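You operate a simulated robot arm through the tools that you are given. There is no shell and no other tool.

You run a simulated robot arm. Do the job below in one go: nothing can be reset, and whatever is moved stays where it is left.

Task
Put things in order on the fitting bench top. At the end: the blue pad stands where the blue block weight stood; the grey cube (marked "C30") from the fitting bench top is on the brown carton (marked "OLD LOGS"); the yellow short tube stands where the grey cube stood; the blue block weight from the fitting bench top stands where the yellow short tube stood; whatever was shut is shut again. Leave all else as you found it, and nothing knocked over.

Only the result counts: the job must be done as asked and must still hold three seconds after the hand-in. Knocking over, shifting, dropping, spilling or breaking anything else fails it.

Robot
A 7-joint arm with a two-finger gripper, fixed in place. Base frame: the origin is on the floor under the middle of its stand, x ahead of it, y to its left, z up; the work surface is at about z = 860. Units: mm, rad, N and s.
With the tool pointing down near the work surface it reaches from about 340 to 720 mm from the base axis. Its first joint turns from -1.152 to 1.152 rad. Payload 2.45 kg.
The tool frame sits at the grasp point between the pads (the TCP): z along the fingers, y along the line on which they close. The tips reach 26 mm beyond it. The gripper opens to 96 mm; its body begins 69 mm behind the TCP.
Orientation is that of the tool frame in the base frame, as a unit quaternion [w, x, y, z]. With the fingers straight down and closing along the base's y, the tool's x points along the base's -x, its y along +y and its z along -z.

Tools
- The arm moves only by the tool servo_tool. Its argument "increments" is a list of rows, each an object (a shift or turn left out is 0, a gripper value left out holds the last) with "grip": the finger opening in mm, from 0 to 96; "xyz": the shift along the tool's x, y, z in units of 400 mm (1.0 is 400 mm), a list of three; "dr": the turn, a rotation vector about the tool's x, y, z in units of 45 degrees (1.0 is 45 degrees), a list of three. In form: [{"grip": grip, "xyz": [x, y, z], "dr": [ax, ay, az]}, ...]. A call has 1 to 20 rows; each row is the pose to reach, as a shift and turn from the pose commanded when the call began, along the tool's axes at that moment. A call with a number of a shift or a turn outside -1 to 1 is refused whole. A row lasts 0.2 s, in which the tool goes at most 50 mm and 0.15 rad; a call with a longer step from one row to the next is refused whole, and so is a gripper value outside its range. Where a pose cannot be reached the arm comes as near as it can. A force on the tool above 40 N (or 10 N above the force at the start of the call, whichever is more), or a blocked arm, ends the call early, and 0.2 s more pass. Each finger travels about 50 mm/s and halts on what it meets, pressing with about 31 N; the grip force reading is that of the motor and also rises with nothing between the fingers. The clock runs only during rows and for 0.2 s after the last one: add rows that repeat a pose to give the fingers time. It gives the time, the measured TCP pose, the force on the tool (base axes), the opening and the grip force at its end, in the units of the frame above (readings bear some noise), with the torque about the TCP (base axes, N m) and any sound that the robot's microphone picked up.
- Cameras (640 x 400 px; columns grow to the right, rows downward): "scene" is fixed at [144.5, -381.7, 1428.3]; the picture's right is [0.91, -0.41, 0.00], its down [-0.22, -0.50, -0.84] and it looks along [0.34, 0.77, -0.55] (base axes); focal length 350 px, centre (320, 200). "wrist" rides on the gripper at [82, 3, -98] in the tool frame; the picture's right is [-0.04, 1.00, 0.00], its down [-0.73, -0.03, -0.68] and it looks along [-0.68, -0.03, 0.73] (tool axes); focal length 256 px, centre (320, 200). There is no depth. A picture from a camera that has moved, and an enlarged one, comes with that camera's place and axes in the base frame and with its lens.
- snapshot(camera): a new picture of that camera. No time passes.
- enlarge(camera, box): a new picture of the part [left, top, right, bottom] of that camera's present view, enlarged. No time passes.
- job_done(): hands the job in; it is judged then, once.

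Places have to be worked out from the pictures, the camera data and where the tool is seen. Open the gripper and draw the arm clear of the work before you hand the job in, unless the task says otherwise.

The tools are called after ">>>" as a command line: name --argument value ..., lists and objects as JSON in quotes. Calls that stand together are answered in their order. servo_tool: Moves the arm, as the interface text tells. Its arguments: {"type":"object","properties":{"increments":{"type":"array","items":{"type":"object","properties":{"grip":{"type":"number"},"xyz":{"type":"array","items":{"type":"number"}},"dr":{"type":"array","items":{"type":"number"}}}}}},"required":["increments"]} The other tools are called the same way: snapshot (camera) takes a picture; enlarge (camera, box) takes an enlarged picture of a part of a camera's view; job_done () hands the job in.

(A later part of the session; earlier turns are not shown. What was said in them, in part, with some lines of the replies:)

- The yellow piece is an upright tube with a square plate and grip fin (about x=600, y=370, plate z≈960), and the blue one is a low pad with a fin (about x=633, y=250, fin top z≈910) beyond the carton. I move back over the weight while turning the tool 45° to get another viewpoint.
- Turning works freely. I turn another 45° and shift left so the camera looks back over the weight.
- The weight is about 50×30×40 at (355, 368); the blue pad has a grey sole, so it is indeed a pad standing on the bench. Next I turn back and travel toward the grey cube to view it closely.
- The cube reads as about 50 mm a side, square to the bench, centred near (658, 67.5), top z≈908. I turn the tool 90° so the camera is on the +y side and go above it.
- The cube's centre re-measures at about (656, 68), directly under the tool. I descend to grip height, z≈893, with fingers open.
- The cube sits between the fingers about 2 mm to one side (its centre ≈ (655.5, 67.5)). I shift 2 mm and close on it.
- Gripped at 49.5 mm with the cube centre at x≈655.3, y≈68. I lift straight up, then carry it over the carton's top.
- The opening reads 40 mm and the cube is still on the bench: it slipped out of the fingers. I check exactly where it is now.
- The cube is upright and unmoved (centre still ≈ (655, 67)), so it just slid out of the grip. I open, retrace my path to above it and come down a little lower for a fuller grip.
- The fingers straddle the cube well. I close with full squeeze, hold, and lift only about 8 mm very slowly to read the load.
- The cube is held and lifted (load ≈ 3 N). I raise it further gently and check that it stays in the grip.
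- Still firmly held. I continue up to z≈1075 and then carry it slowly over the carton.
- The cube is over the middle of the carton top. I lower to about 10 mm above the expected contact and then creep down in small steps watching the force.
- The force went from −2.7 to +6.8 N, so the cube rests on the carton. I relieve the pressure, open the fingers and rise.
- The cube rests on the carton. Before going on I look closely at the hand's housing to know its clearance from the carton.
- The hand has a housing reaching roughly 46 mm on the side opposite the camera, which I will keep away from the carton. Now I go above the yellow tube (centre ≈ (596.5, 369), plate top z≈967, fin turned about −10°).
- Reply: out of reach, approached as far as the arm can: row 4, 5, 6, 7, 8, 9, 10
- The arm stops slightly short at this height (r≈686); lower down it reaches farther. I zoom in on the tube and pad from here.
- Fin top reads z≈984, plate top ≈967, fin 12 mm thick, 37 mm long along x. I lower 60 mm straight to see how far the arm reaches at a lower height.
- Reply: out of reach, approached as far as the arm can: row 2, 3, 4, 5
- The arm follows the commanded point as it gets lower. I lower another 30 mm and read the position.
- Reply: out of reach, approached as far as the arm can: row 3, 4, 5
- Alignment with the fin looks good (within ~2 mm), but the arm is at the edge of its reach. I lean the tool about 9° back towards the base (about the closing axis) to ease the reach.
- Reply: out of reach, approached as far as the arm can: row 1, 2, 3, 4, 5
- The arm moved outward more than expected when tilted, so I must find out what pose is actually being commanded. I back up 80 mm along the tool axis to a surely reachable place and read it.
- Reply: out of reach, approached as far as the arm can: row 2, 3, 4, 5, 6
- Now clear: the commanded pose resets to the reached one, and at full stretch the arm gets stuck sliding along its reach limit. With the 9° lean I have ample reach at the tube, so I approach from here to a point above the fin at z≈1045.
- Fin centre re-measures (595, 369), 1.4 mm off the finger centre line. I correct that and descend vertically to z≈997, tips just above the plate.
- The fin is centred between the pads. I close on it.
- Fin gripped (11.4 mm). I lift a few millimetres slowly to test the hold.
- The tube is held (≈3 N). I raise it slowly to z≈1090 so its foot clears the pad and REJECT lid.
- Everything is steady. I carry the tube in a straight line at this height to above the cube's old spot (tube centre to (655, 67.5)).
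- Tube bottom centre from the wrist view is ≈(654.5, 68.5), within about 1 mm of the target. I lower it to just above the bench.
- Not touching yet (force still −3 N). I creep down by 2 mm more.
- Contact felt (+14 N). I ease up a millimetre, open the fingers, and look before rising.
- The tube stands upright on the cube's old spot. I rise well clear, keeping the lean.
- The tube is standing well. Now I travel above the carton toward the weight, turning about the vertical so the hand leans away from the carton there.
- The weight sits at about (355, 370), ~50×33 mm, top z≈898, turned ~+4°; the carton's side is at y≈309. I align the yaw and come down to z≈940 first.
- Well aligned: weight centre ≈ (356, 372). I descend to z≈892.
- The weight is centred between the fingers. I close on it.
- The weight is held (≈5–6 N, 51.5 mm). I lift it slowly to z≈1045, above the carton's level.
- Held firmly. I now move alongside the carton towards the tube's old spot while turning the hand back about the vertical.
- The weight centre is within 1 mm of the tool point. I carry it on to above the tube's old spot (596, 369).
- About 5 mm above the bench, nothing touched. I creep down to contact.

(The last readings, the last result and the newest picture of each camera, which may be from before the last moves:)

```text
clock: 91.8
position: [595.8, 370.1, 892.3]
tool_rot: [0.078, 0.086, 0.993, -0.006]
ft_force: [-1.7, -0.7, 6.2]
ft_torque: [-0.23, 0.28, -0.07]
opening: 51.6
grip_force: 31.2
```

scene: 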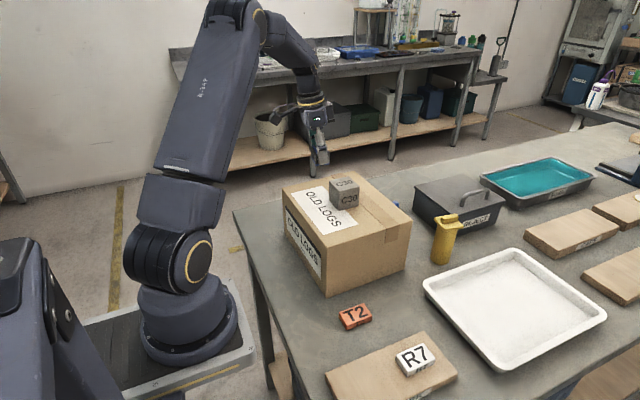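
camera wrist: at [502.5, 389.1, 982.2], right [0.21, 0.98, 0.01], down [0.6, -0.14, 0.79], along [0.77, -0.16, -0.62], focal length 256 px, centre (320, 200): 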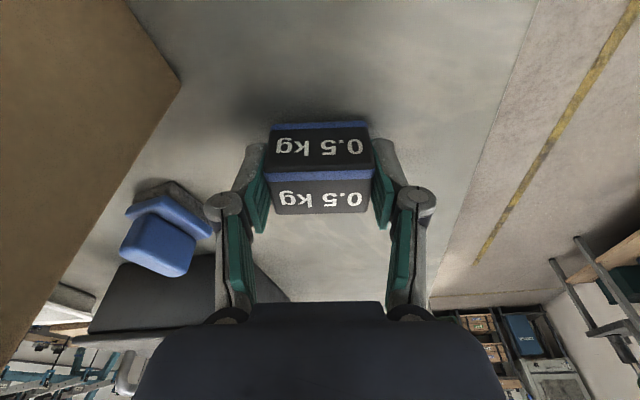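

Contact (+6 N). I open the fingers a little to release and check.

>>> servo_tool --increments '[{"xyz": [-0.0001, 0, -0.001], "grip": 54}, {"xyz": [-0.0001, 0, -0.001], "grip": 58}, {"xyz": [-0.0001, 0, -0.001], "grip": 64}, {"xyz": [-0.0001, 0, -0.001], "grip": 70}, {"xyz": [-0.0001, 0, -0.001], "grip": 70}, {"xyz": [-0.0001, 0, -0.001], "grip": 70}]'

>>> snapshot --camera "wrist"

```text
clock: 93.2
position: [596.4, 371.9, 893.1]
tool_rot: [0.078, 0.085, 0.993, -0.006]
ft_force: [0.8, 0.1, 0.2]
ft_torque: [-0.02, -0.05, 0.03]
opening: 70.0
grip_force: 0.0
```

```text
taken
camera wrist: at [502.5, 389.8, 977.5], right [0.21, 0.98, 0.01], down [0.6, -0.14, 0.79], along [0.77, -0.16, -0.62], focal length 256 px, centre (320, 200)
```

wrist: 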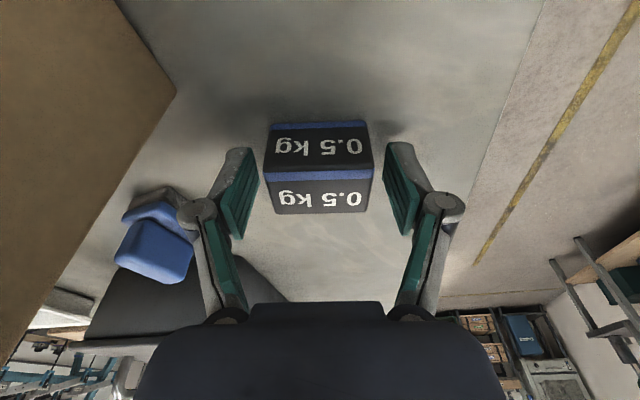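

The weight stands at the tube's old spot, released. I rise straight up.

>>> servo_tool --increments '[{"xyz": [-0.002, 0, -0.012]}, {"xyz": [-0.006, 0, -0.04]}, {"xyz": [-0.016, 0, -0.1]}, {"xyz": [-0.029, 0, -0.18], "grip": 70}, {"xyz": [-0.041, 0, -0.26], "grip": 70}, {"xyz": [-0.054, 0, -0.34], "grip": 70}, {"xyz": [-0.062, 0, -0.395], "grip": 70}, {"xyz": [-0.0651, 0, -0.412], "grip": 70}, {"xyz": [-0.0651, 0, -0.412], "grip": 70}]'

>>> snapshot --camera "wrist"

```text
clock: 95.2
position: [594.9, 370.9, 1059.4]
tool_rot: [0.078, 0.086, 0.993, -0.006]
ft_force: [-0.1, -0.2, -0.8]
ft_torque: [0.0, 0.0, 0.0]
opening: 70.0
grip_force: 0.0
```

```text
taken
camera wrist: at [500.8, 389.1, 1144.2], right [0.21, 0.98, 0.01], down [0.6, -0.14, 0.79], along [0.77, -0.16, -0.62], focal length 256 px, centre (320, 200)
```

wrist: 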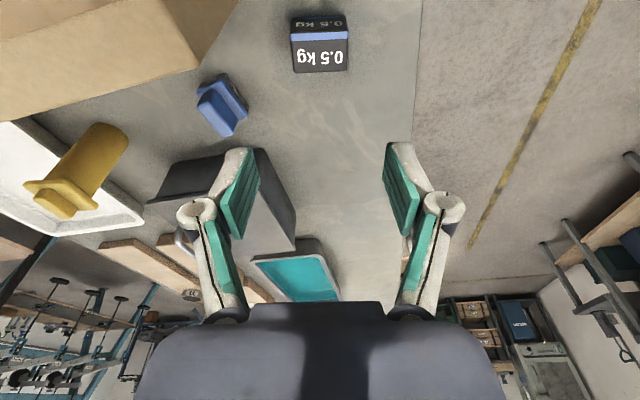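

I zoom in on the pad and on the weight from here.

>>> enlarge --camera "wrist" --box '[170, 60, 298, 140]'

>>> enlarge --camera "wrist" --box '[256, 0, 384, 80]'

```text
5.00 times, centred on (234, 100) of wrist
camera zoom: at [500.8, 389.1, 1144.2], right [0.21, 0.98, 0.01], down [0.6, -0.14, 0.79], along [0.77, -0.16, -0.62], focal length 1280 px, centre (750, 700)
```

zoom: 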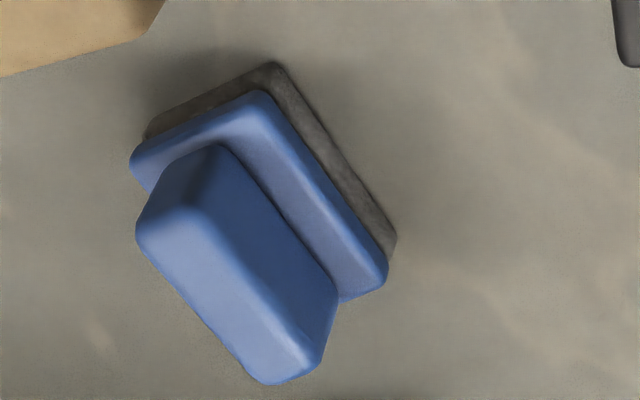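

```text
5.00 times, centred on (320, 40) of wrist
camera zoom: at [500.8, 389.1, 1144.2], right [0.21, 0.98, 0.01], down [0.6, -0.14, 0.79], along [0.77, -0.16, -0.62], focal length 1280 px, centre (320, 1000)
```

zoom: 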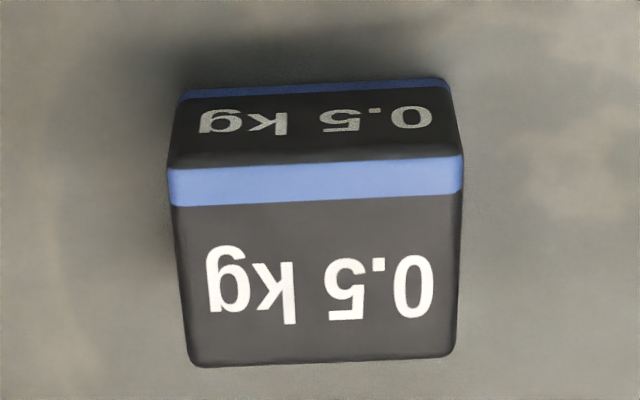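

The weight reads (598, 370) — good. The pad's centre is ≈(634, 251), turned ~12°, with a taller fin (top ≈905). I move inward and up, halving the lean, to re-orient the hand for the pad.

>>> servo_tool --increments '[{"xyz": [0.02, -0.015, -0.022], "dr": [0, 0.02, 0]}, {"xyz": [0.06, -0.045, -0.066], "dr": [0, 0.05, 0]}, {"xyz": [0.11, -0.084, -0.122], "dr": [0, 0.08, 0]}, {"xyz": [0.155, -0.118, -0.172], "dr": [0, 0.1, 0]}, {"xyz": [0.186, -0.1416, -0.2067], "dr": [0, 0.1, 0]}, {"xyz": [0.186, -0.1416, -0.2067], "dr": [0, 0.1, 0]}]'

```text
clock: 96.6
position: [499.6, 327.8, 1130.8]
tool_rot: [0.039, 0.086, 0.996, -0.003]
ft_force: [-0.6, 0.0, -0.3]
ft_torque: [0.0, -0.01, 0.0]
opening: 69.9
grip_force: 0.1
```

Now I turn the hand in stages about the vertical, toward having the camera on the far (+x) side.

>>> servo_tool --increments '[{"dr": [0.005, 0, 0.07]}, {"dr": [0.015, 0, 0.2]}, {"dr": [0.027, 0, 0.35]}, {"dr": [0.039, 0, 0.5]}, {"dr": [0.051, 0, 0.65]}, {"dr": [0.061, 0, 0.78]}, {"dr": [0.0685, 0, 0.8754]}, {"dr": [0.0685, 0, 0.8754]}]'

>>> servo_tool --increments '[{"dr": [0.005, 0, 0.07]}, {"dr": [0.015, 0, 0.2]}, {"dr": [0.027, 0, 0.35]}, {"dr": [0.039, 0, 0.5]}, {"dr": [0.051, 0, 0.65]}, {"dr": [0.061, 0, 0.78]}, {"dr": [0.0685, 0, 0.8754]}, {"dr": [0.0685, 0, 0.8754]}]'

>>> servo_tool --increments '[{"dr": [0.005, 0, 0.07]}, {"dr": [0.015, 0, 0.2]}, {"dr": [0.027, 0, 0.35]}, {"dr": [0.039, 0, 0.5]}, {"dr": [0.051, 0, 0.65]}, {"dr": [0.061, 0, 0.78]}, {"dr": [0.0685, 0, 0.8754]}, {"dr": [0.0685, 0, 0.8754]}]'

```text
clock: 98.4
position: [500.9, 329.5, 1129.0]
tool_rot: [0.036, 0.417, 0.908, -0.016]
ft_force: [0.3, 0.8, -0.8]
ft_torque: [0.0, -0.05, 0.01]
opening: 70.1
grip_force: 0.0
```

```text
clock: 100.2
position: [500.3, 328.1, 1128.9]
tool_rot: [0.028, 0.7, 0.713, -0.027]
ft_force: [0.0, 0.6, 0.2]
ft_torque: [-0.01, -0.03, 0.02]
opening: 70.1
grip_force: 0.1
```

```text
clock: 102.0
position: [500.1, 330.2, 1130.2]
tool_rot: [0.017, 0.9, 0.435, -0.035]
ft_force: [0.4, 0.8, 0.4]
ft_torque: [-0.01, 0.02, -0.02]
opening: 70.0
grip_force: 0.0
```

>>> servo_tool --increments '[{"dr": [0.005, 0, 0.07]}, {"dr": [0.015, 0, 0.2]}, {"dr": [0.027, 0, 0.35]}, {"dr": [0.039, 0, 0.5]}, {"dr": [0.051, 0, 0.65]}, {"dr": [0.061, 0, 0.78]}, {"dr": [0.0685, 0, 0.8754]}, {"dr": [0.0685, 0, 0.8754]}]'

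>>> snapshot --camera "wrist"

>>> snapshot --camera "scene"

```text
clock: 103.8
position: [527.5, 308.5, 1127.4]
tool_rot: [0.004, 0.994, 0.106, -0.038]
ft_force: [-0.2, -0.2, 0.0]
ft_torque: [-0.01, -0.01, -0.01]
opening: 69.9
grip_force: 0.0
out of reach, approached as far as the arm can: row 5, 6, 7, 8
```

```text
taken
camera wrist: at [615.3, 323.1, 1219.7], right [0.17, -0.99, 0.0], down [-0.67, -0.11, 0.73], along [-0.72, -0.13, -0.68], focal length 256 px, centre (320, 200)
```

wrist: 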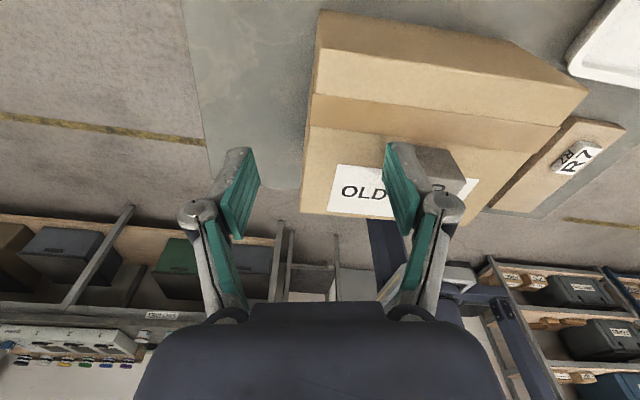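

```text
taken
```

scene: 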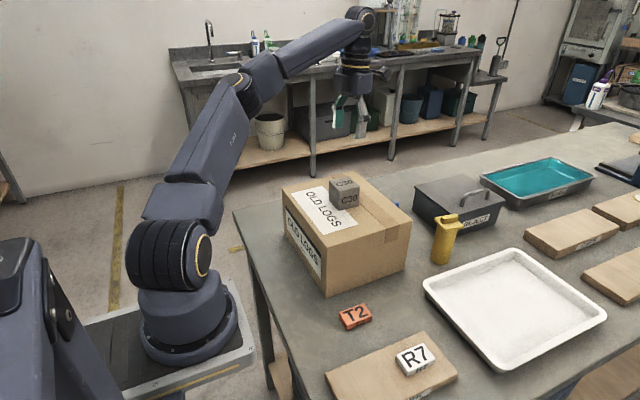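

The turn works but a wrist limit pushed the hand a little; at the pad's own azimuth it is within limits. I move toward the pad, lowering as I go out.

>>> servo_tool --increments '[{"xyz": [0.015, 0.015, 0.004]}, {"xyz": [0.045, 0.044, 0.014]}, {"xyz": [0.08, 0.078, 0.026]}, {"xyz": [0.115, 0.112, 0.04]}, {"xyz": [0.145, 0.14, 0.05]}, {"xyz": [0.1575, 0.152, 0.0555]}, {"xyz": [0.1575, 0.152, 0.0555]}]'

>>> snapshot --camera "wrist"

```text
clock: 105.4
position: [597.8, 260.6, 1102.9]
tool_rot: [0.004, 0.994, 0.107, -0.037]
ft_force: [-0.2, 0.0, -0.2]
ft_torque: [-0.02, 0.01, 0.02]
opening: 70.1
grip_force: 0.1
```

```text
taken
camera wrist: at [686.1, 275.5, 1194.3], right [0.17, -0.99, 0.0], down [-0.67, -0.12, 0.73], along [-0.72, -0.13, -0.68], focal length 256 px, centre (320, 200)
```

wrist: 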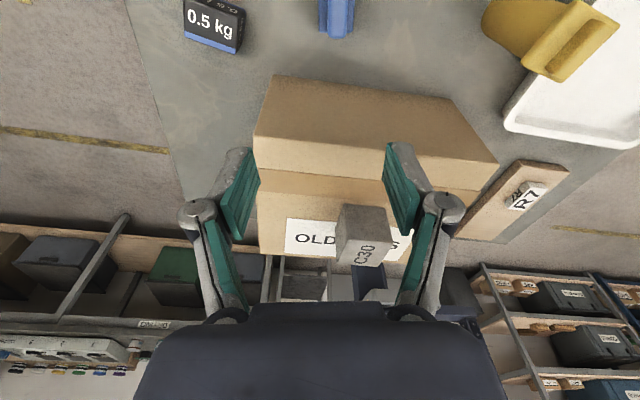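

>>> servo_tool --increments '[{"xyz": [0.012, 0.006, 0.02]}, {"xyz": [0.04, 0.019, 0.05]}, {"xyz": [0.07, 0.033, 0.08]}, {"xyz": [0.088, 0.041, 0.098]}, {"xyz": [0.091, 0.0425, 0.101]}, {"xyz": [0.091, 0.0425, 0.101]}]'

>>> snapshot --camera "wrist"

>>> enlarge --camera "wrist" --box '[256, 0, 384, 80]'

```text
clock: 106.8
position: [623.8, 247.6, 1050.6]
tool_rot: [0.004, 0.994, 0.105, -0.038]
ft_force: [-0.2, -0.5, -0.7]
ft_torque: [-0.03, 0.02, -0.05]
opening: 70.0
grip_force: 0.1
out of reach, approached as far as the arm can: row 2, 3, 4, 5, 6
```

```text
taken
camera wrist: at [712.2, 262.5, 1142.2], right [0.17, -0.99, 0.0], down [-0.67, -0.11, 0.73], along [-0.72, -0.13, -0.68], focal length 256 px, centre (320, 200)
```

wrist: 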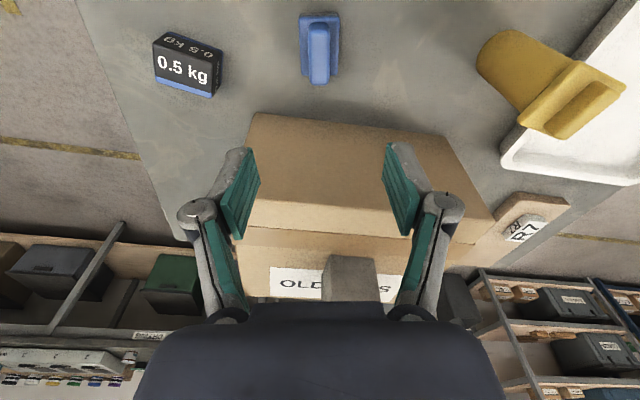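

```text
5.00 times, centred on (320, 40) of wrist
camera zoom: at [712.2, 262.5, 1142.2], right [0.17, -0.99, 0.0], down [-0.67, -0.11, 0.73], along [-0.72, -0.13, -0.68], focal length 1280 px, centre (320, 1000)
```

zoom: 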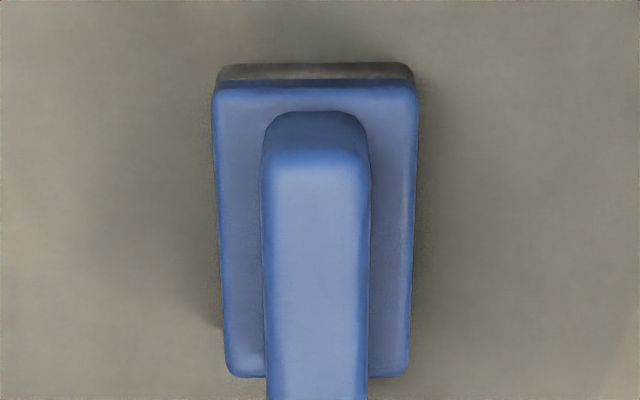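

The pad reads: centre ≈(635, 248), turned ~10°, plate top ≈878, fin top ≈900–905. The arm is strained leaning outward, so I straighten the tool to vertical and try a lower point over the pad.

>>> servo_tool --increments '[{"dr": [0, 0.03, 0]}, {"dr": [0, 0.07, 0]}, {"dr": [0, 0.1, 0]}, {"dr": [0, 0.1, 0]}]'

```text
clock: 107.8
position: [624.0, 248.7, 1052.7]
tool_rot: [0.0, 0.995, 0.104, 0.001]
ft_force: [0.9, 0.0, -0.3]
ft_torque: [-0.01, -0.01, 0.04]
opening: 70.0
grip_force: 0.1
```

Straightened without complaint. I move over the pad's centre and down to z≈1000.

>>> servo_tool --increments '[{"xyz": [0.004, 0.001, 0.02]}, {"xyz": [0.012, 0.004, 0.055]}, {"xyz": [0.02, 0.006, 0.095]}, {"xyz": [0.0265, 0.008, 0.125]}, {"xyz": [0.0265, 0.008, 0.13]}, {"xyz": [0.0265, 0.008, 0.13]}]'

>>> snapshot --camera "wrist"

>>> enlarge --camera "wrist" --box '[256, 20, 384, 100]'

```text
clock: 109.2
position: [634.1, 245.3, 999.6]
tool_rot: [-0.001, 0.994, 0.105, 0.001]
ft_force: [0.2, -0.2, 0.8]
ft_torque: [0.0, 0.01, -0.02]
opening: 70.1
grip_force: 0.0
```

```text
taken
camera wrist: at [715.6, 259.5, 1098.6], right [0.17, -0.99, 0.0], down [-0.73, -0.13, 0.68], along [-0.67, -0.12, -0.74], focal length 256 px, centre (320, 200)
```

wrist: 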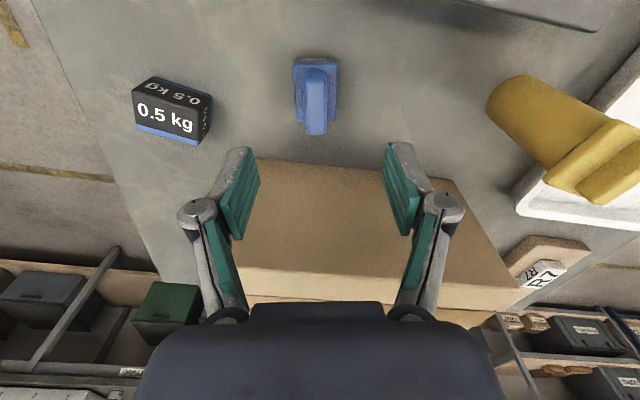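

```text
5.00 times, centred on (320, 60) of wrist
camera zoom: at [715.6, 259.5, 1098.6], right [0.17, -0.99, 0.0], down [-0.73, -0.13, 0.68], along [-0.67, -0.12, -0.74], focal length 1280 px, centre (320, 900)
```

zoom: 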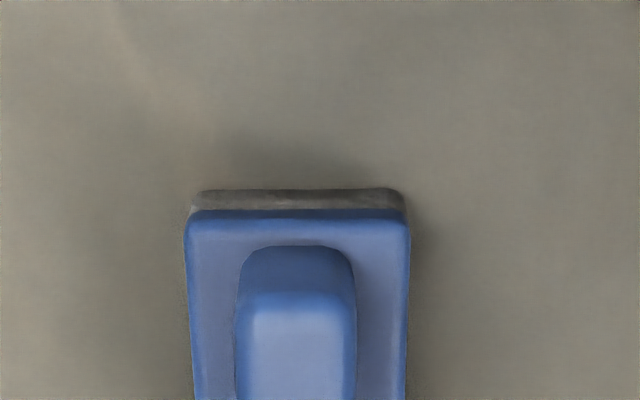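

Reachable here. The fin's centre is ≈(635.6, 248.7), about 3 mm off the finger centre line; I correct that and descend to z≈925 for a check.

>>> servo_tool --increments '[{"xyz": [0.002, -0.004, 0.02], "dr": [0, 0, 0.035]}, {"xyz": [0.0043, -0.0073, 0.06], "dr": [0, 0, 0.035]}, {"xyz": [0.0043, -0.0073, 0.11], "dr": [0, 0, 0.035]}, {"xyz": [0.0043, -0.0073, 0.15], "dr": [0, 0, 0.035]}, {"xyz": [0.0043, -0.0073, 0.178], "dr": [0, 0, 0.035]}, {"xyz": [0.0043, -0.0073, 0.187], "dr": [0, 0, 0.035]}, {"xyz": [0.0043, -0.0073, 0.187], "dr": [0, 0, 0.035]}]'

>>> snapshot --camera "wrist"

>>> snapshot --camera "scene"

```text
clock: 110.8
position: [636.5, 249.8, 924.9]
tool_rot: [0.001, 0.996, 0.091, 0.001]
ft_force: [0.0, -0.7, 0.9]
ft_torque: [0.0, 0.0, 0.0]
opening: 69.9
grip_force: 0.0
```

```text
taken
camera wrist: at [717.3, 260.9, 1022.8], right [0.14, -0.99, 0.0], down [-0.73, -0.11, 0.68], along [-0.67, -0.1, -0.74], focal length 256 px, centre (320, 200)
```

wrist: 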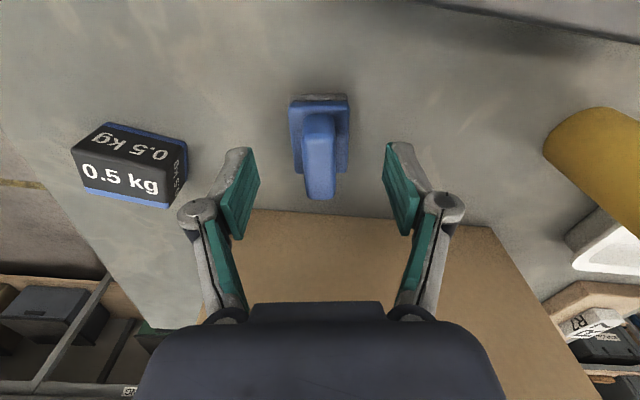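

```text
taken
```

scene: 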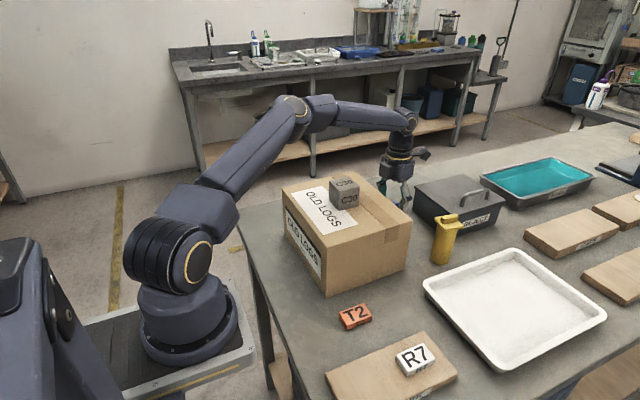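

The fin is centred between the fingers. I go down the last 17 mm and close.

>>> servo_tool --increments '[{"xyz": [0, 0, 0.015]}, {"xyz": [0, 0, 0.03]}, {"xyz": [0, 0, 0.04]}, {"xyz": [0, 0, 0.0425]}, {"xyz": [0, 0, 0.0425]}]'

>>> servo_tool --increments '[{"grip": 40}, {"grip": 0}, {"grip": 0}, {"grip": 0}, {"grip": 0}, {"grip": 0}, {"grip": 0}]'

>>> snapshot --camera "wrist"

```text
clock: 112.0
position: [638.0, 249.9, 908.2]
tool_rot: [0.0, 0.996, 0.092, 0.001]
ft_force: [-0.1, -0.3, 0.5]
ft_torque: [-0.01, 0.01, 0.02]
opening: 70.0
grip_force: 0.1
```

```text
clock: 113.6
position: [636.7, 250.0, 909.2]
tool_rot: [0.0, 0.996, 0.091, 0.0]
ft_force: [0.0, 0.5, 1.0]
ft_torque: [0.03, -0.02, 0.08]
opening: 17.4
grip_force: 31.1
```

```text
taken
camera wrist: at [718.6, 260.8, 1007.0], right [0.14, -0.99, 0.0], down [-0.73, -0.11, 0.68], along [-0.67, -0.1, -0.74], focal length 256 px, centre (320, 200)
```

wrist: 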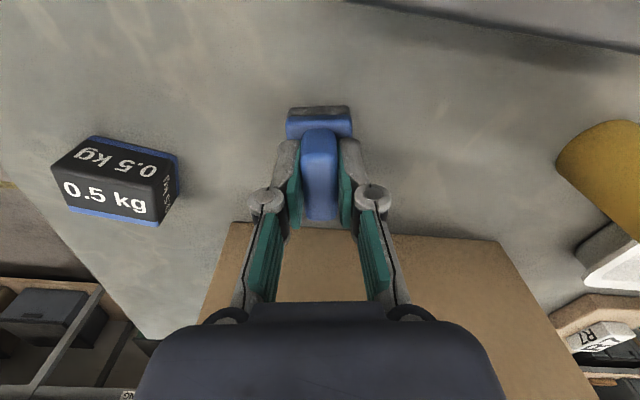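

Fin gripped (17.4 mm). I lift 10 mm slowly and check the load.

>>> servo_tool --increments '[{"xyz": [0, 0, -0.004]}, {"xyz": [0, 0, -0.008]}, {"xyz": [0, 0, -0.012]}, {"xyz": [0, 0, -0.016]}, {"xyz": [0, 0, -0.02]}, {"xyz": [0, 0, -0.025]}, {"xyz": [0, 0, -0.025]}]'

>>> snapshot --camera "wrist"

```text
clock: 115.2
position: [637.5, 250.2, 916.6]
tool_rot: [0.0, 0.996, 0.091, 0.0]
ft_force: [-1.0, 0.1, -0.4]
ft_torque: [-0.03, -0.01, -0.01]
opening: 16.9
grip_force: 31.0
```

```text
taken
camera wrist: at [717.5, 261.7, 1015.5], right [0.14, -0.99, 0.0], down [-0.73, -0.11, 0.68], along [-0.67, -0.1, -0.74], focal length 256 px, centre (320, 200)
```

wrist: 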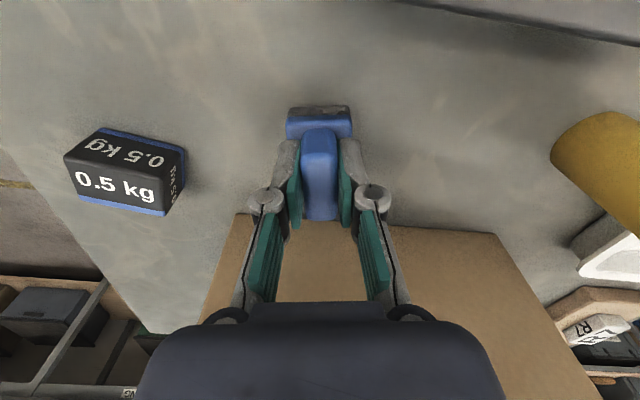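

The pad moved up with the hand (it is light). I lift further to z≈975, then go inward and up while turning.

>>> servo_tool --increments '[{"xyz": [0, 0, -0.015]}, {"xyz": [0, 0, -0.045]}, {"xyz": [0, 0, -0.08]}, {"xyz": [0, 0, -0.115]}, {"xyz": [0, 0, -0.138]}, {"xyz": [0, 0, -0.145]}, {"xyz": [0, 0, -0.145]}]'

```text
clock: 116.8
position: [636.4, 251.3, 975.4]
tool_rot: [0.0, 0.996, 0.091, 0.0]
ft_force: [0.1, -0.2, -0.1]
ft_torque: [0.0, 0.03, 0.03]
opening: 17.1
grip_force: 30.7
```

>>> servo_tool --increments '[{"xyz": [-0.004, -0.002, -0.02], "dr": [0, 0, -0.03]}, {"xyz": [-0.014, -0.007, -0.06], "dr": [0, 0, -0.09]}, {"xyz": [-0.028, -0.0145, -0.1], "dr": [0, 0, -0.16]}, {"xyz": [-0.045, -0.023, -0.14], "dr": [0, 0, -0.23]}, {"xyz": [-0.062, -0.032, -0.18], "dr": [0, 0, -0.3]}, {"xyz": [-0.077, -0.0395, -0.21], "dr": [0, 0, -0.35]}, {"xyz": [-0.0848, -0.0435, -0.225], "dr": [0, 0, -0.378]}, {"xyz": [-0.0848, -0.0435, -0.225], "dr": [0, 0, -0.378]}]'

>>> snapshot --camera "wrist"

```text
clock: 118.6
position: [600.2, 261.2, 1064.7]
tool_rot: [0.0, 0.971, 0.239, 0.001]
ft_force: [-0.7, -0.5, -0.6]
ft_torque: [-0.01, 0.0, -0.01]
opening: 17.2
grip_force: 30.8
```

```text
taken
camera wrist: at [674.5, 295.4, 1164.5], right [0.43, -0.9, 0.0], down [-0.67, -0.31, 0.68], along [-0.61, -0.29, -0.74], focal length 256 px, centre (320, 200)
```

wrist: 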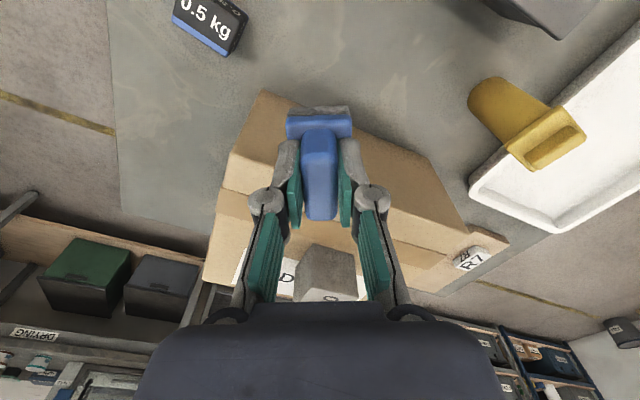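

Pad still held. I carry on over the back edge of the carton (well away from the cube) with the last part of the turn.

>>> servo_tool --increments '[{"xyz": [-0.0076, -0.0126, -0.01], "dr": [0, 0, -0.02]}, {"xyz": [-0.0227, -0.0377, -0.02], "dr": [0, 0, -0.06]}, {"xyz": [-0.0438, -0.0728, -0.035], "dr": [0, 0, -0.112]}, {"xyz": [-0.0664, -0.1104, -0.05], "dr": [0, 0, -0.17]}, {"xyz": [-0.0891, -0.1481, -0.0625], "dr": [0, 0, -0.228]}, {"xyz": [-0.1117, -0.1857, -0.0625], "dr": [0, 0, -0.286]}, {"xyz": [-0.1314, -0.2184, -0.0625], "dr": [0, 0, -0.337]}, {"xyz": [-0.145, -0.241, -0.0625], "dr": [0, 0, -0.372]}, {"xyz": [-0.151, -0.251, -0.0625], "dr": [0, 0, -0.387]}, {"xyz": [-0.151, -0.251, -0.0625], "dr": [0, 0, -0.387]}]'

>>> snapshot --camera "wrist"

>>> snapshot --camera "scene"

```text
clock: 120.8
position: [497.9, 322.9, 1090.5]
tool_rot: [-0.001, 0.924, 0.383, 0.001]
ft_force: [1.3, 0.6, -0.9]
ft_torque: [-0.03, -0.01, -0.02]
opening: 17.4
grip_force: 29.9
```

```text
taken
camera wrist: at [559.5, 377.9, 1189.4], right [0.68, -0.74, 0.0], down [-0.54, -0.5, 0.68], along [-0.5, -0.46, -0.74], focal length 256 px, centre (320, 200)
```

wrist: 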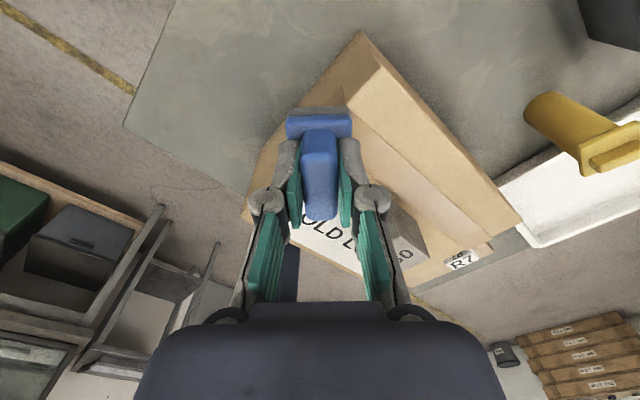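

```text
taken
```

scene: 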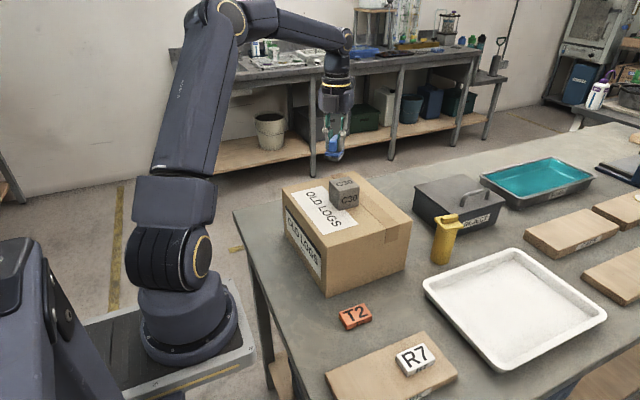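

I carry the pad to above the weight's old spot (356, 371).

>>> servo_tool --increments '[{"xyz": [-0.0065, -0.0136, 0]}, {"xyz": [-0.0195, -0.0408, 0]}, {"xyz": [-0.039, -0.0816, 0]}, {"xyz": [-0.06, -0.1258, 0]}, {"xyz": [-0.0812, -0.17, 0]}, {"xyz": [-0.1022, -0.2142, 0]}, {"xyz": [-0.1233, -0.2584, 0]}, {"xyz": [-0.1412, -0.2958, 0]}, {"xyz": [-0.1542, -0.323, 0]}, {"xyz": [-0.1623, -0.34, 0]}, {"xyz": [-0.1623, -0.34, 0]}]'

>>> snapshot --camera "wrist"

>>> snapshot --camera "scene"

```text
clock: 123.2
position: [424.5, 343.3, 1084.5]
tool_rot: [-0.002, 0.923, 0.384, 0.001]
ft_force: [0.6, -0.8, -1.0]
ft_torque: [-0.03, 0.05, 0.01]
opening: 17.3
grip_force: 30.6
out of reach, approached as far as the arm can: row 6, 7, 8, 9, 10, 11
```

```text
taken
camera wrist: at [484.7, 397.8, 1183.5], right [0.68, -0.73, 0.0], down [-0.54, -0.5, 0.68], along [-0.5, -0.46, -0.74], focal length 256 px, centre (320, 200)
```

wrist: 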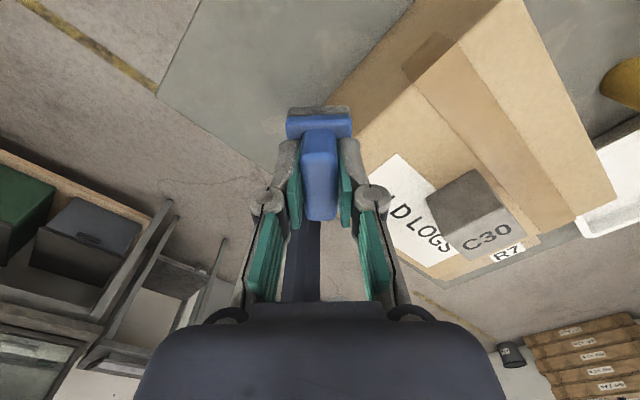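

```text
taken
```

scene: 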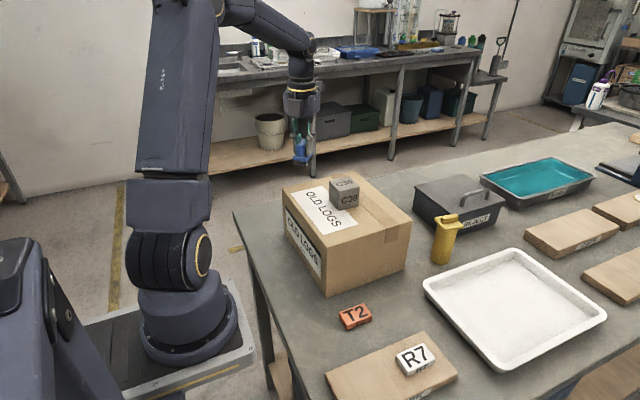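

A wrist limit stops this yaw here, so I will turn the hand further for the placement. First I look at the hand's housing to judge clearance from the carton.

>>> enlarge --camera "scene" --box '[256, 60, 352, 120]'

>>> enlarge --camera "scene" --box '[256, 110, 352, 170]'

```text
6.67 times, centred on (304, 90) of scene
camera zoom: at [144.5, -381.7, 1428.3], right [0.91, -0.41, 0.0], down [-0.22, -0.5, -0.84], along [0.34, 0.77, -0.55], focal length 2336 px, centre (427, 933)
```

zoom: 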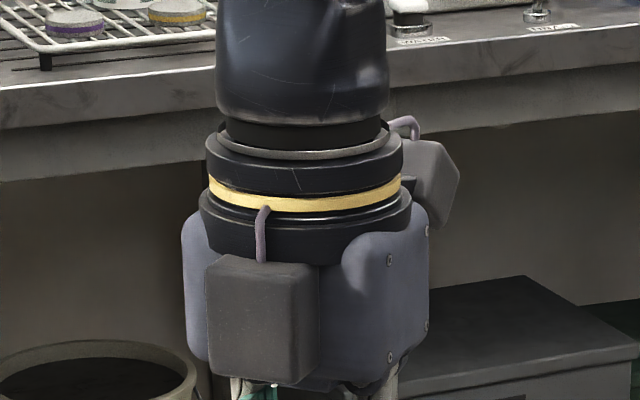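

```text
6.67 times, centred on (304, 140) of scene
camera zoom: at [144.5, -381.7, 1428.3], right [0.91, -0.41, 0.0], down [-0.22, -0.5, -0.84], along [0.34, 0.77, -0.55], focal length 2336 px, centre (427, 600)
```

zoom: 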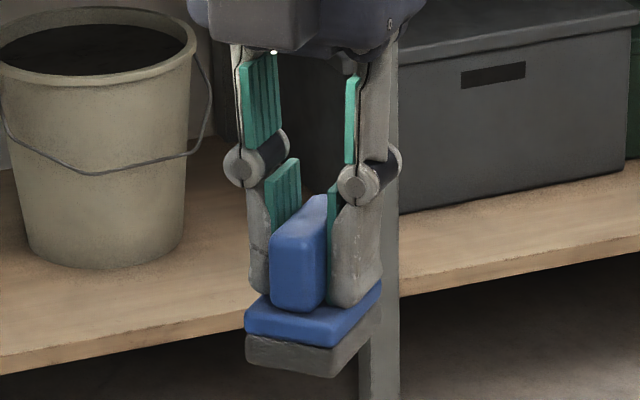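

The hand is narrow along the closing direction, so I will place the pad with the fingers closing along y (default yaw), which leaves the most room to the carton. I turn the hand 135° in three stages here, clear of everything.

>>> servo_tool --increments '[{"dr": [0, 0, -0.06]}, {"dr": [0, 0, -0.18]}, {"dr": [0, 0, -0.33]}, {"dr": [0, 0, -0.49]}, {"dr": [0, 0, -0.65]}, {"dr": [0, 0, -0.81]}, {"dr": [0, 0, -0.94]}, {"dr": [0, 0, -1.0]}, {"dr": [0, 0, -1.0]}]'

>>> servo_tool --increments '[{"dr": [0, 0, -0.06]}, {"dr": [0, 0, -0.18]}, {"dr": [0, 0, -0.33]}, {"dr": [0, 0, -0.49]}, {"dr": [0, 0, -0.65]}, {"dr": [0, 0, -0.81]}, {"dr": [0, 0, -0.94]}, {"dr": [0, 0, -1.0]}, {"dr": [0, 0, -1.0]}]'

>>> servo_tool --increments '[{"dr": [0, 0, -0.06]}, {"dr": [0, 0, -0.18]}, {"dr": [0, 0, -0.33]}, {"dr": [0, 0, -0.49]}, {"dr": [0, 0, -0.65]}, {"dr": [0, 0, -0.81]}, {"dr": [0, 0, -0.94]}, {"dr": [0, 0, -1.0]}, {"dr": [0, 0, -1.0]}]'

>>> snapshot --camera "wrist"

```text
clock: 125.2
position: [423.7, 342.2, 1083.4]
tool_rot: [-0.001, 0.707, 0.707, 0.001]
ft_force: [0.0, -0.4, -0.6]
ft_torque: [0.01, 0.01, -0.02]
opening: 16.9
grip_force: 31.1
```

```text
clock: 127.2
position: [424.5, 343.1, 1083.5]
tool_rot: [0.002, 0.383, 0.924, 0.0]
ft_force: [-0.8, 0.2, -0.3]
ft_torque: [0.03, -0.03, 0.02]
opening: 17.0
grip_force: 30.8
```

```text
clock: 129.2
position: [423.3, 342.8, 1082.6]
tool_rot: [0.001, 0.0, 1.0, 0.0]
ft_force: [0.0, -0.1, -0.6]
ft_torque: [0.01, -0.01, 0.05]
opening: 17.2
grip_force: 30.7
```

```text
taken
camera wrist: at [342.1, 346.0, 1181.8], right [0.04, 1.0, 0.0], down [0.73, -0.03, 0.68], along [0.68, -0.03, -0.73], focal length 256 px, centre (320, 200)
```

wrist: 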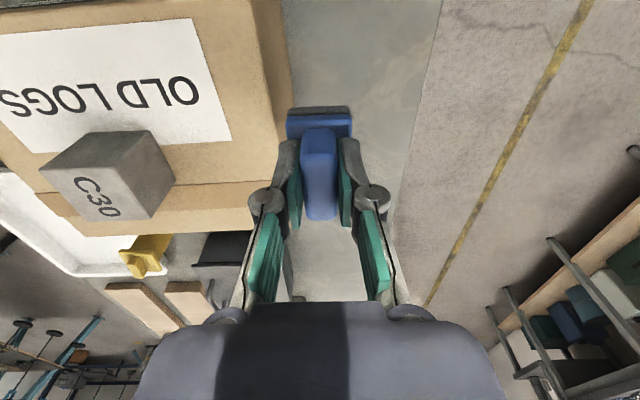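

>>> enlarge --camera "wrist" --box '[256, 90, 384, 170]'

```text
5.00 times, centred on (320, 130) of wrist
camera zoom: at [342.1, 346.0, 1181.8], right [0.04, 1.0, 0.0], down [0.73, -0.03, 0.68], along [0.68, -0.03, -0.73], focal length 1280 px, centre (320, 550)
```

zoom: 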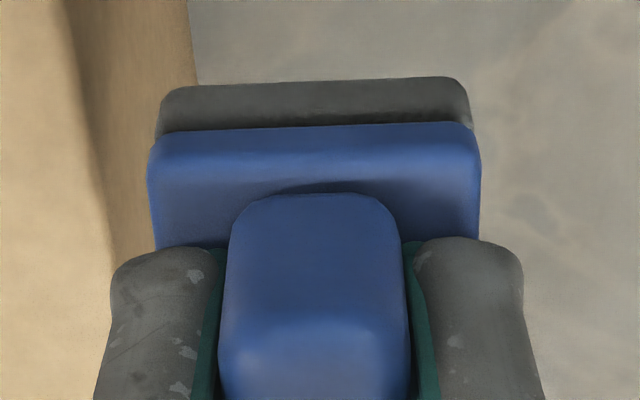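

The pad's centre is about 2.6 mm forward of the tool point. I move so the pad's centre is above (356, 371.5).

>>> servo_tool --increments '[{"xyz": [0.012, 0.005, 0]}, {"xyz": [0.04, 0.017, 0]}, {"xyz": [0.075, 0.031, 0]}, {"xyz": [0.11, 0.046, 0]}, {"xyz": [0.145, 0.0605, 0]}, {"xyz": [0.168, 0.07, 0]}, {"xyz": [0.1768, 0.0738, 0]}, {"xyz": [0.1768, 0.0738, 0]}]'

>>> snapshot --camera "wrist"

>>> snapshot --camera "scene"

```text
clock: 131.0
position: [353.3, 374.4, 1082.5]
tool_rot: [0.0, -0.001, 1.0, 0.001]
ft_force: [0.3, 0.3, -0.4]
ft_torque: [0.01, 0.0, -0.03]
opening: 17.1
grip_force: 30.8
```

```text
taken
camera wrist: at [272.0, 376.8, 1181.0], right [0.04, 1.0, 0.0], down [0.73, -0.03, 0.68], along [0.68, -0.03, -0.73], focal length 256 px, centre (320, 200)
```

wrist: 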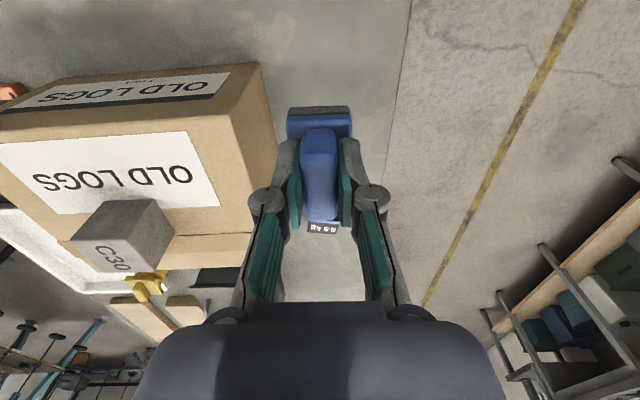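

```text
taken
```

scene: 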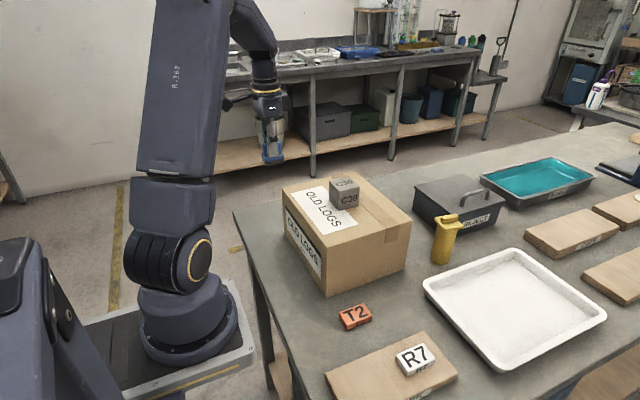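

On target within 2 mm. I lower to about 30 mm above placement height and check clearances.

>>> servo_tool --increments '[{"xyz": [0, -0.002, 0.015]}, {"xyz": [0, -0.003, 0.05]}, {"xyz": [0, -0.003, 0.095]}, {"xyz": [0, -0.003, 0.14]}, {"xyz": [0, -0.003, 0.185]}, {"xyz": [0, -0.003, 0.23]}, {"xyz": [0, -0.003, 0.275]}, {"xyz": [0, -0.003, 0.315]}, {"xyz": [0, -0.003, 0.345]}, {"xyz": [0, -0.003, 0.355]}, {"xyz": [0, -0.003, 0.355]}]'

>>> snapshot --camera "wrist"

>>> enlarge --camera "scene" --box '[200, 110, 360, 210]'

```text
clock: 133.4
position: [354.0, 371.7, 941.4]
tool_rot: [0.001, 0.0, 1.0, 0.0]
ft_force: [-0.1, 0.4, -0.6]
ft_torque: [0.0, 0.01, 0.0]
opening: 17.3
grip_force: 30.7
```

```text
taken
camera wrist: at [271.8, 374.3, 1040.1], right [0.04, 1.0, 0.0], down [0.73, -0.03, 0.68], along [0.68, -0.03, -0.73], focal length 256 px, centre (320, 200)
```

wrist: 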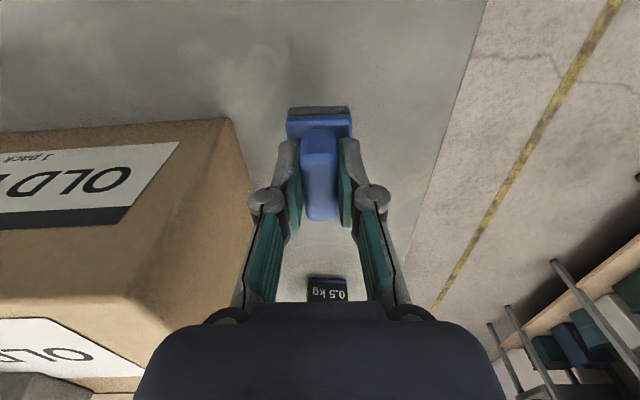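

```text
4.00 times, centred on (280, 160) of scene
camera zoom: at [144.5, -381.7, 1428.3], right [0.91, -0.41, 0.0], down [-0.22, -0.5, -0.84], along [0.34, 0.77, -0.55], focal length 1402 px, centre (480, 360)
```

zoom: 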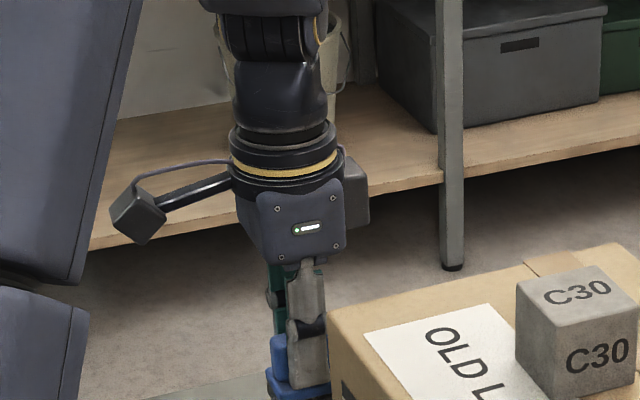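

Clearances look fine. I lower to just above the bench, then creep to contact.

>>> servo_tool --increments '[{"xyz": [0, 0, 0.012]}, {"xyz": [0, 0, 0.03]}, {"xyz": [0, 0, 0.05]}, {"xyz": [0, 0, 0.066]}, {"xyz": [0, 0, 0.0735]}, {"xyz": [0, 0, 0.0735]}]'

>>> snapshot --camera "wrist"

```text
clock: 134.8
position: [354.8, 372.9, 911.9]
tool_rot: [0.0, 0.001, 1.0, 0.001]
ft_force: [-0.2, -0.1, -0.7]
ft_torque: [-0.05, -0.01, 0.01]
opening: 16.9
grip_force: 31.1
```

```text
taken
camera wrist: at [273.2, 374.2, 1009.5], right [0.04, 1.0, 0.0], down [0.73, -0.03, 0.68], along [0.68, -0.03, -0.73], focal length 256 px, centre (320, 200)
```

wrist: 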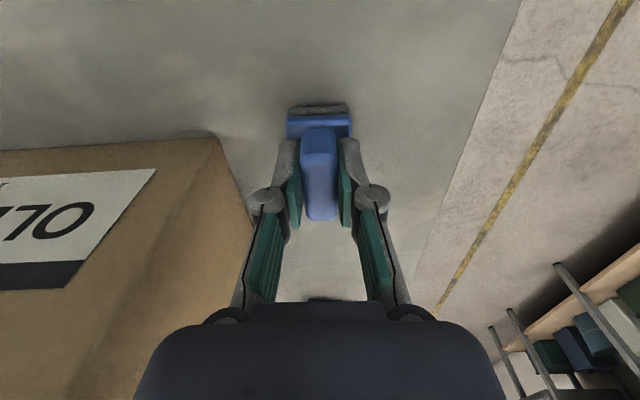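

>>> servo_tool --increments '[{"xyz": [0, 0, 0.003]}, {"xyz": [0, 0, 0.006]}, {"xyz": [0, 0, 0.0085]}, {"xyz": [0, 0, 0.0085]}]'

```text
clock: 135.8
position: [354.4, 372.9, 909.2]
tool_rot: [0.002, 0.0, 1.0, 0.001]
ft_force: [-0.4, -0.3, 2.8]
ft_torque: [-0.03, 0.04, -0.02]
opening: 17.2
grip_force: 30.9
```

Light contact (+2.8 N versus −0.7). I open the fingers slightly to release and look.

>>> servo_tool --increments '[{"xyz": [0, 0, 0.0005], "grip": 20}, {"xyz": [0, 0, 0.0005], "grip": 24}, {"xyz": [0, 0, 0.0005], "grip": 30}, {"xyz": [0, 0, 0.0005], "grip": 32}, {"xyz": [0, 0, 0.0005], "grip": 32}]'

>>> snapshot --camera "wrist"

```text
clock: 137.0
position: [355.4, 372.2, 909.0]
tool_rot: [0.001, 0.0, 1.0, 0.001]
ft_force: [-0.2, 0.2, 0.4]
ft_torque: [-0.02, 0.0, 0.03]
opening: 32.1
grip_force: 0.1
```

```text
taken
camera wrist: at [272.7, 375.0, 1006.4], right [0.04, 1.0, 0.0], down [0.73, -0.03, 0.68], along [0.68, -0.03, -0.73], focal length 256 px, centre (320, 200)
```

wrist: 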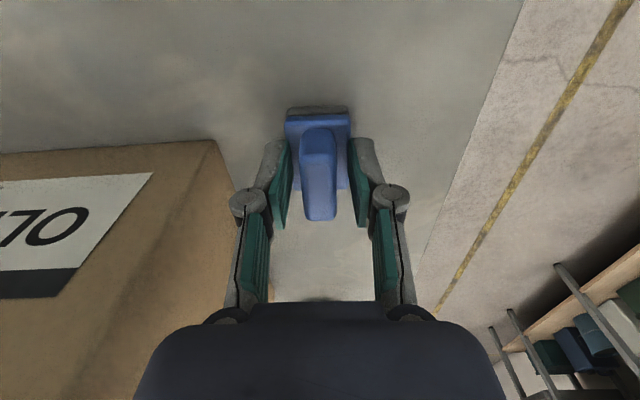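

Released cleanly. I rise straight up, keeping the small opening until above the carton's level.

>>> servo_tool --increments '[{"xyz": [0, 0, -0.01]}, {"xyz": [0, 0, -0.04]}, {"xyz": [0, 0, -0.1]}, {"xyz": [0, 0, -0.18]}, {"xyz": [0, 0, -0.27]}, {"xyz": [0, 0, -0.36]}, {"xyz": [0, 0, -0.44]}, {"xyz": [0, 0, -0.5]}, {"xyz": [0, 0, -0.55], "grip": 96}, {"xyz": [0, 0, -0.58], "grip": 96}, {"xyz": [0, 0, -0.58], "grip": 96}]'

>>> snapshot --camera "wrist"

>>> snapshot --camera "scene"

```text
clock: 139.4
position: [354.3, 372.8, 1137.9]
tool_rot: [0.0, -0.001, 1.0, 0.0]
ft_force: [-0.2, -0.3, -0.2]
ft_torque: [0.0, 0.01, -0.01]
opening: 95.8
grip_force: 0.1
```

```text
taken
camera wrist: at [272.3, 375.2, 1237.4], right [0.04, 1.0, 0.0], down [0.73, -0.03, 0.68], along [0.68, -0.03, -0.73], focal length 256 px, centre (320, 200)
```

wrist: 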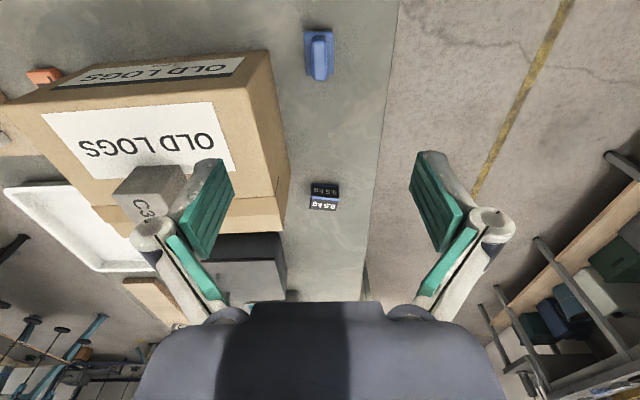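

```text
taken
```

scene: 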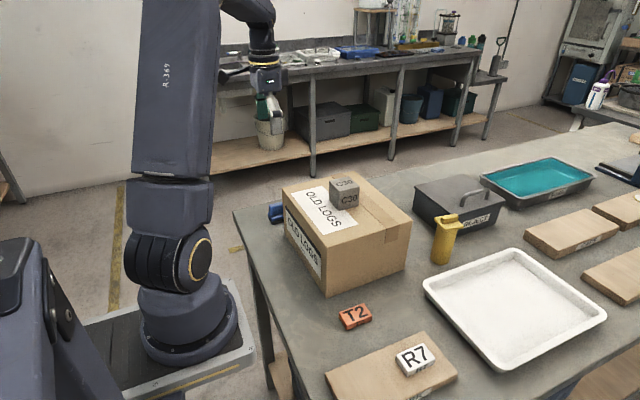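

Everything appears in place. I check the final placements in enlarged views.

>>> enlarge --camera "scene" --box '[390, 195, 518, 275]'

>>> enlarge --camera "wrist" --box '[256, 10, 384, 90]'

>>> enlarge --camera "scene" --box '[230, 140, 430, 265]'

```text
5.00 times, centred on (454, 235) of scene
camera zoom: at [144.5, -381.7, 1428.3], right [0.91, -0.41, 0.0], down [-0.22, -0.5, -0.84], along [0.34, 0.77, -0.55], focal length 1752 px, centre (-350, 25)
```

zoom: 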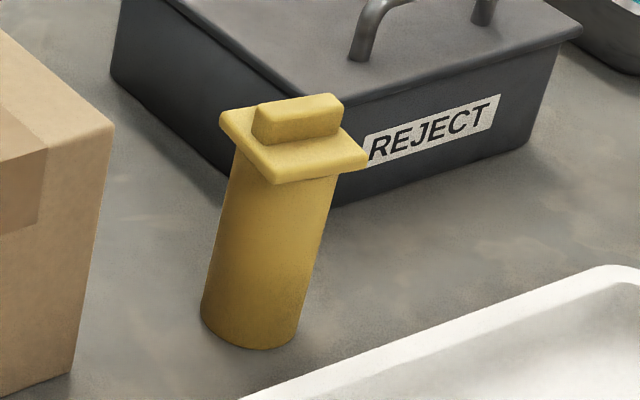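

```text
5.00 times, centred on (320, 50) of wrist
camera zoom: at [272.3, 375.2, 1237.4], right [0.04, 1.0, 0.0], down [0.73, -0.03, 0.68], along [0.68, -0.03, -0.73], focal length 1280 px, centre (320, 950)
```

zoom: 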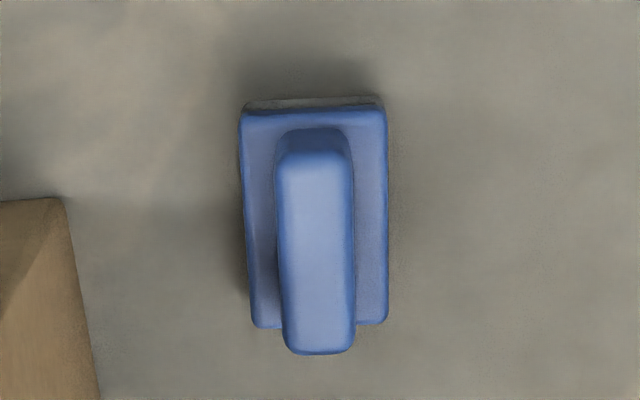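

```text
3.20 times, centred on (330, 202) of scene
camera zoom: at [144.5, -381.7, 1428.3], right [0.91, -0.41, 0.0], down [-0.22, -0.5, -0.84], along [0.34, 0.77, -0.55], focal length 1122 px, centre (288, 192)
```

zoom: 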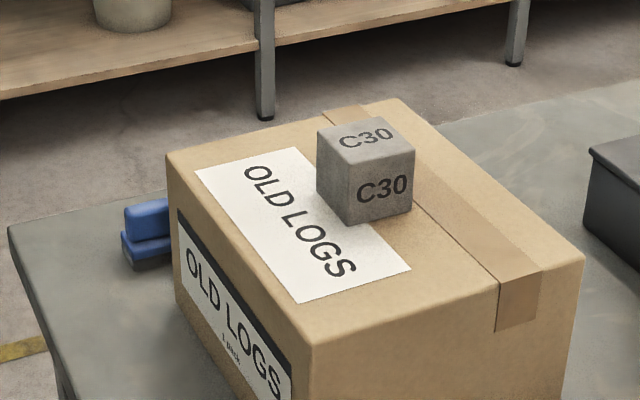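

Pad centre ≈(358, 370), tube on the cube's old spot, weight on the tube's old spot, cube on the carton, REJECT box still shut and nothing else moved. I draw the arm up to its starting area with the gripper open.

>>> servo_tool --increments '[{"xyz": [0, 0, -0.03], "grip": 96}, {"xyz": [-0.01, -0.03, -0.08]}, {"xyz": [-0.03, -0.09, -0.12]}, {"xyz": [-0.05, -0.15, -0.13]}, {"xyz": [-0.07, -0.2, -0.13]}, {"xyz": [-0.0725, -0.215, -0.13]}, {"xyz": [-0.0725, -0.215, -0.13]}]'

>>> snapshot --camera "scene"

>>> snapshot --camera "wrist"

```text
clock: 141.0
position: [383.3, 286.4, 1192.4]
tool_rot: [0.0, 0.0, 1.0, 0.001]
ft_force: [-0.6, -0.1, -0.9]
ft_torque: [0.0, 0.03, -0.04]
opening: 96.2
grip_force: 0.1
```

```text
taken
```

scene: 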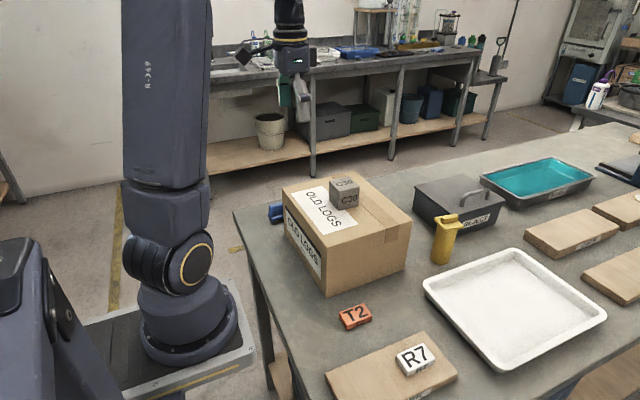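

```text
taken
camera wrist: at [301.7, 288.3, 1291.0], right [0.04, 1.0, 0.0], down [0.73, -0.03, 0.68], along [0.68, -0.03, -0.73], focal length 256 px, centre (320, 200)
```

wrist: 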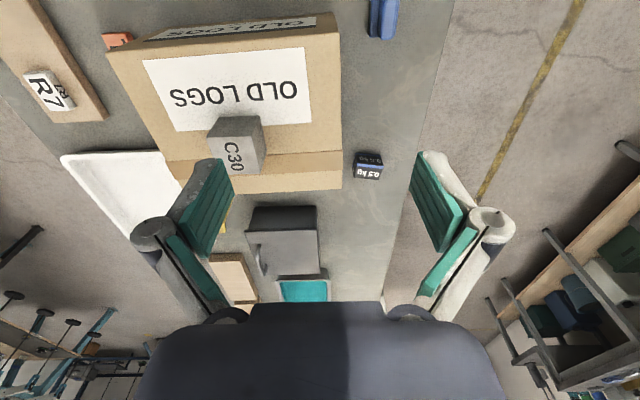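

The pictures show every item in its asked place, upright, with the carton, tray, blocks and shut REJECT box as they were; the arm is clear and open. I hand the job in.

>>> job_done

```text
The job is handed in.
```

All four items are where you asked, standing upright, and the job is handed in. Positions below come from the camera pictures:

| Item | Where it is now | Offset from the target spot |
|---|---|---|
| Grey cube ("C30") | On top of the "OLD LOGS" carton, near the middle | – |
| Yellow short tube | Where the grey cube stood | about 2 mm |
| Blue block weight | Where the yellow tube stood | about 3 mm |
| Blue pad | Where the weight stood | about 2 mm |

- **Cube:** on the first try it slid out of the fingers as I started to lift. It stayed upright in its place, and I then picked it up more slowly without trouble.
- **Rotation:** the weight and the pad are turned compared with how they stood before, because of how the arm had to reach them.
- **REJECT box:** I never opened it, so it is still shut.
- **Everything else:** nothing else was knocked over, and nothing looks moved in the final pictures.
- **Arm:** the gripper is open and the arm is back near its starting position, clear of the bench.
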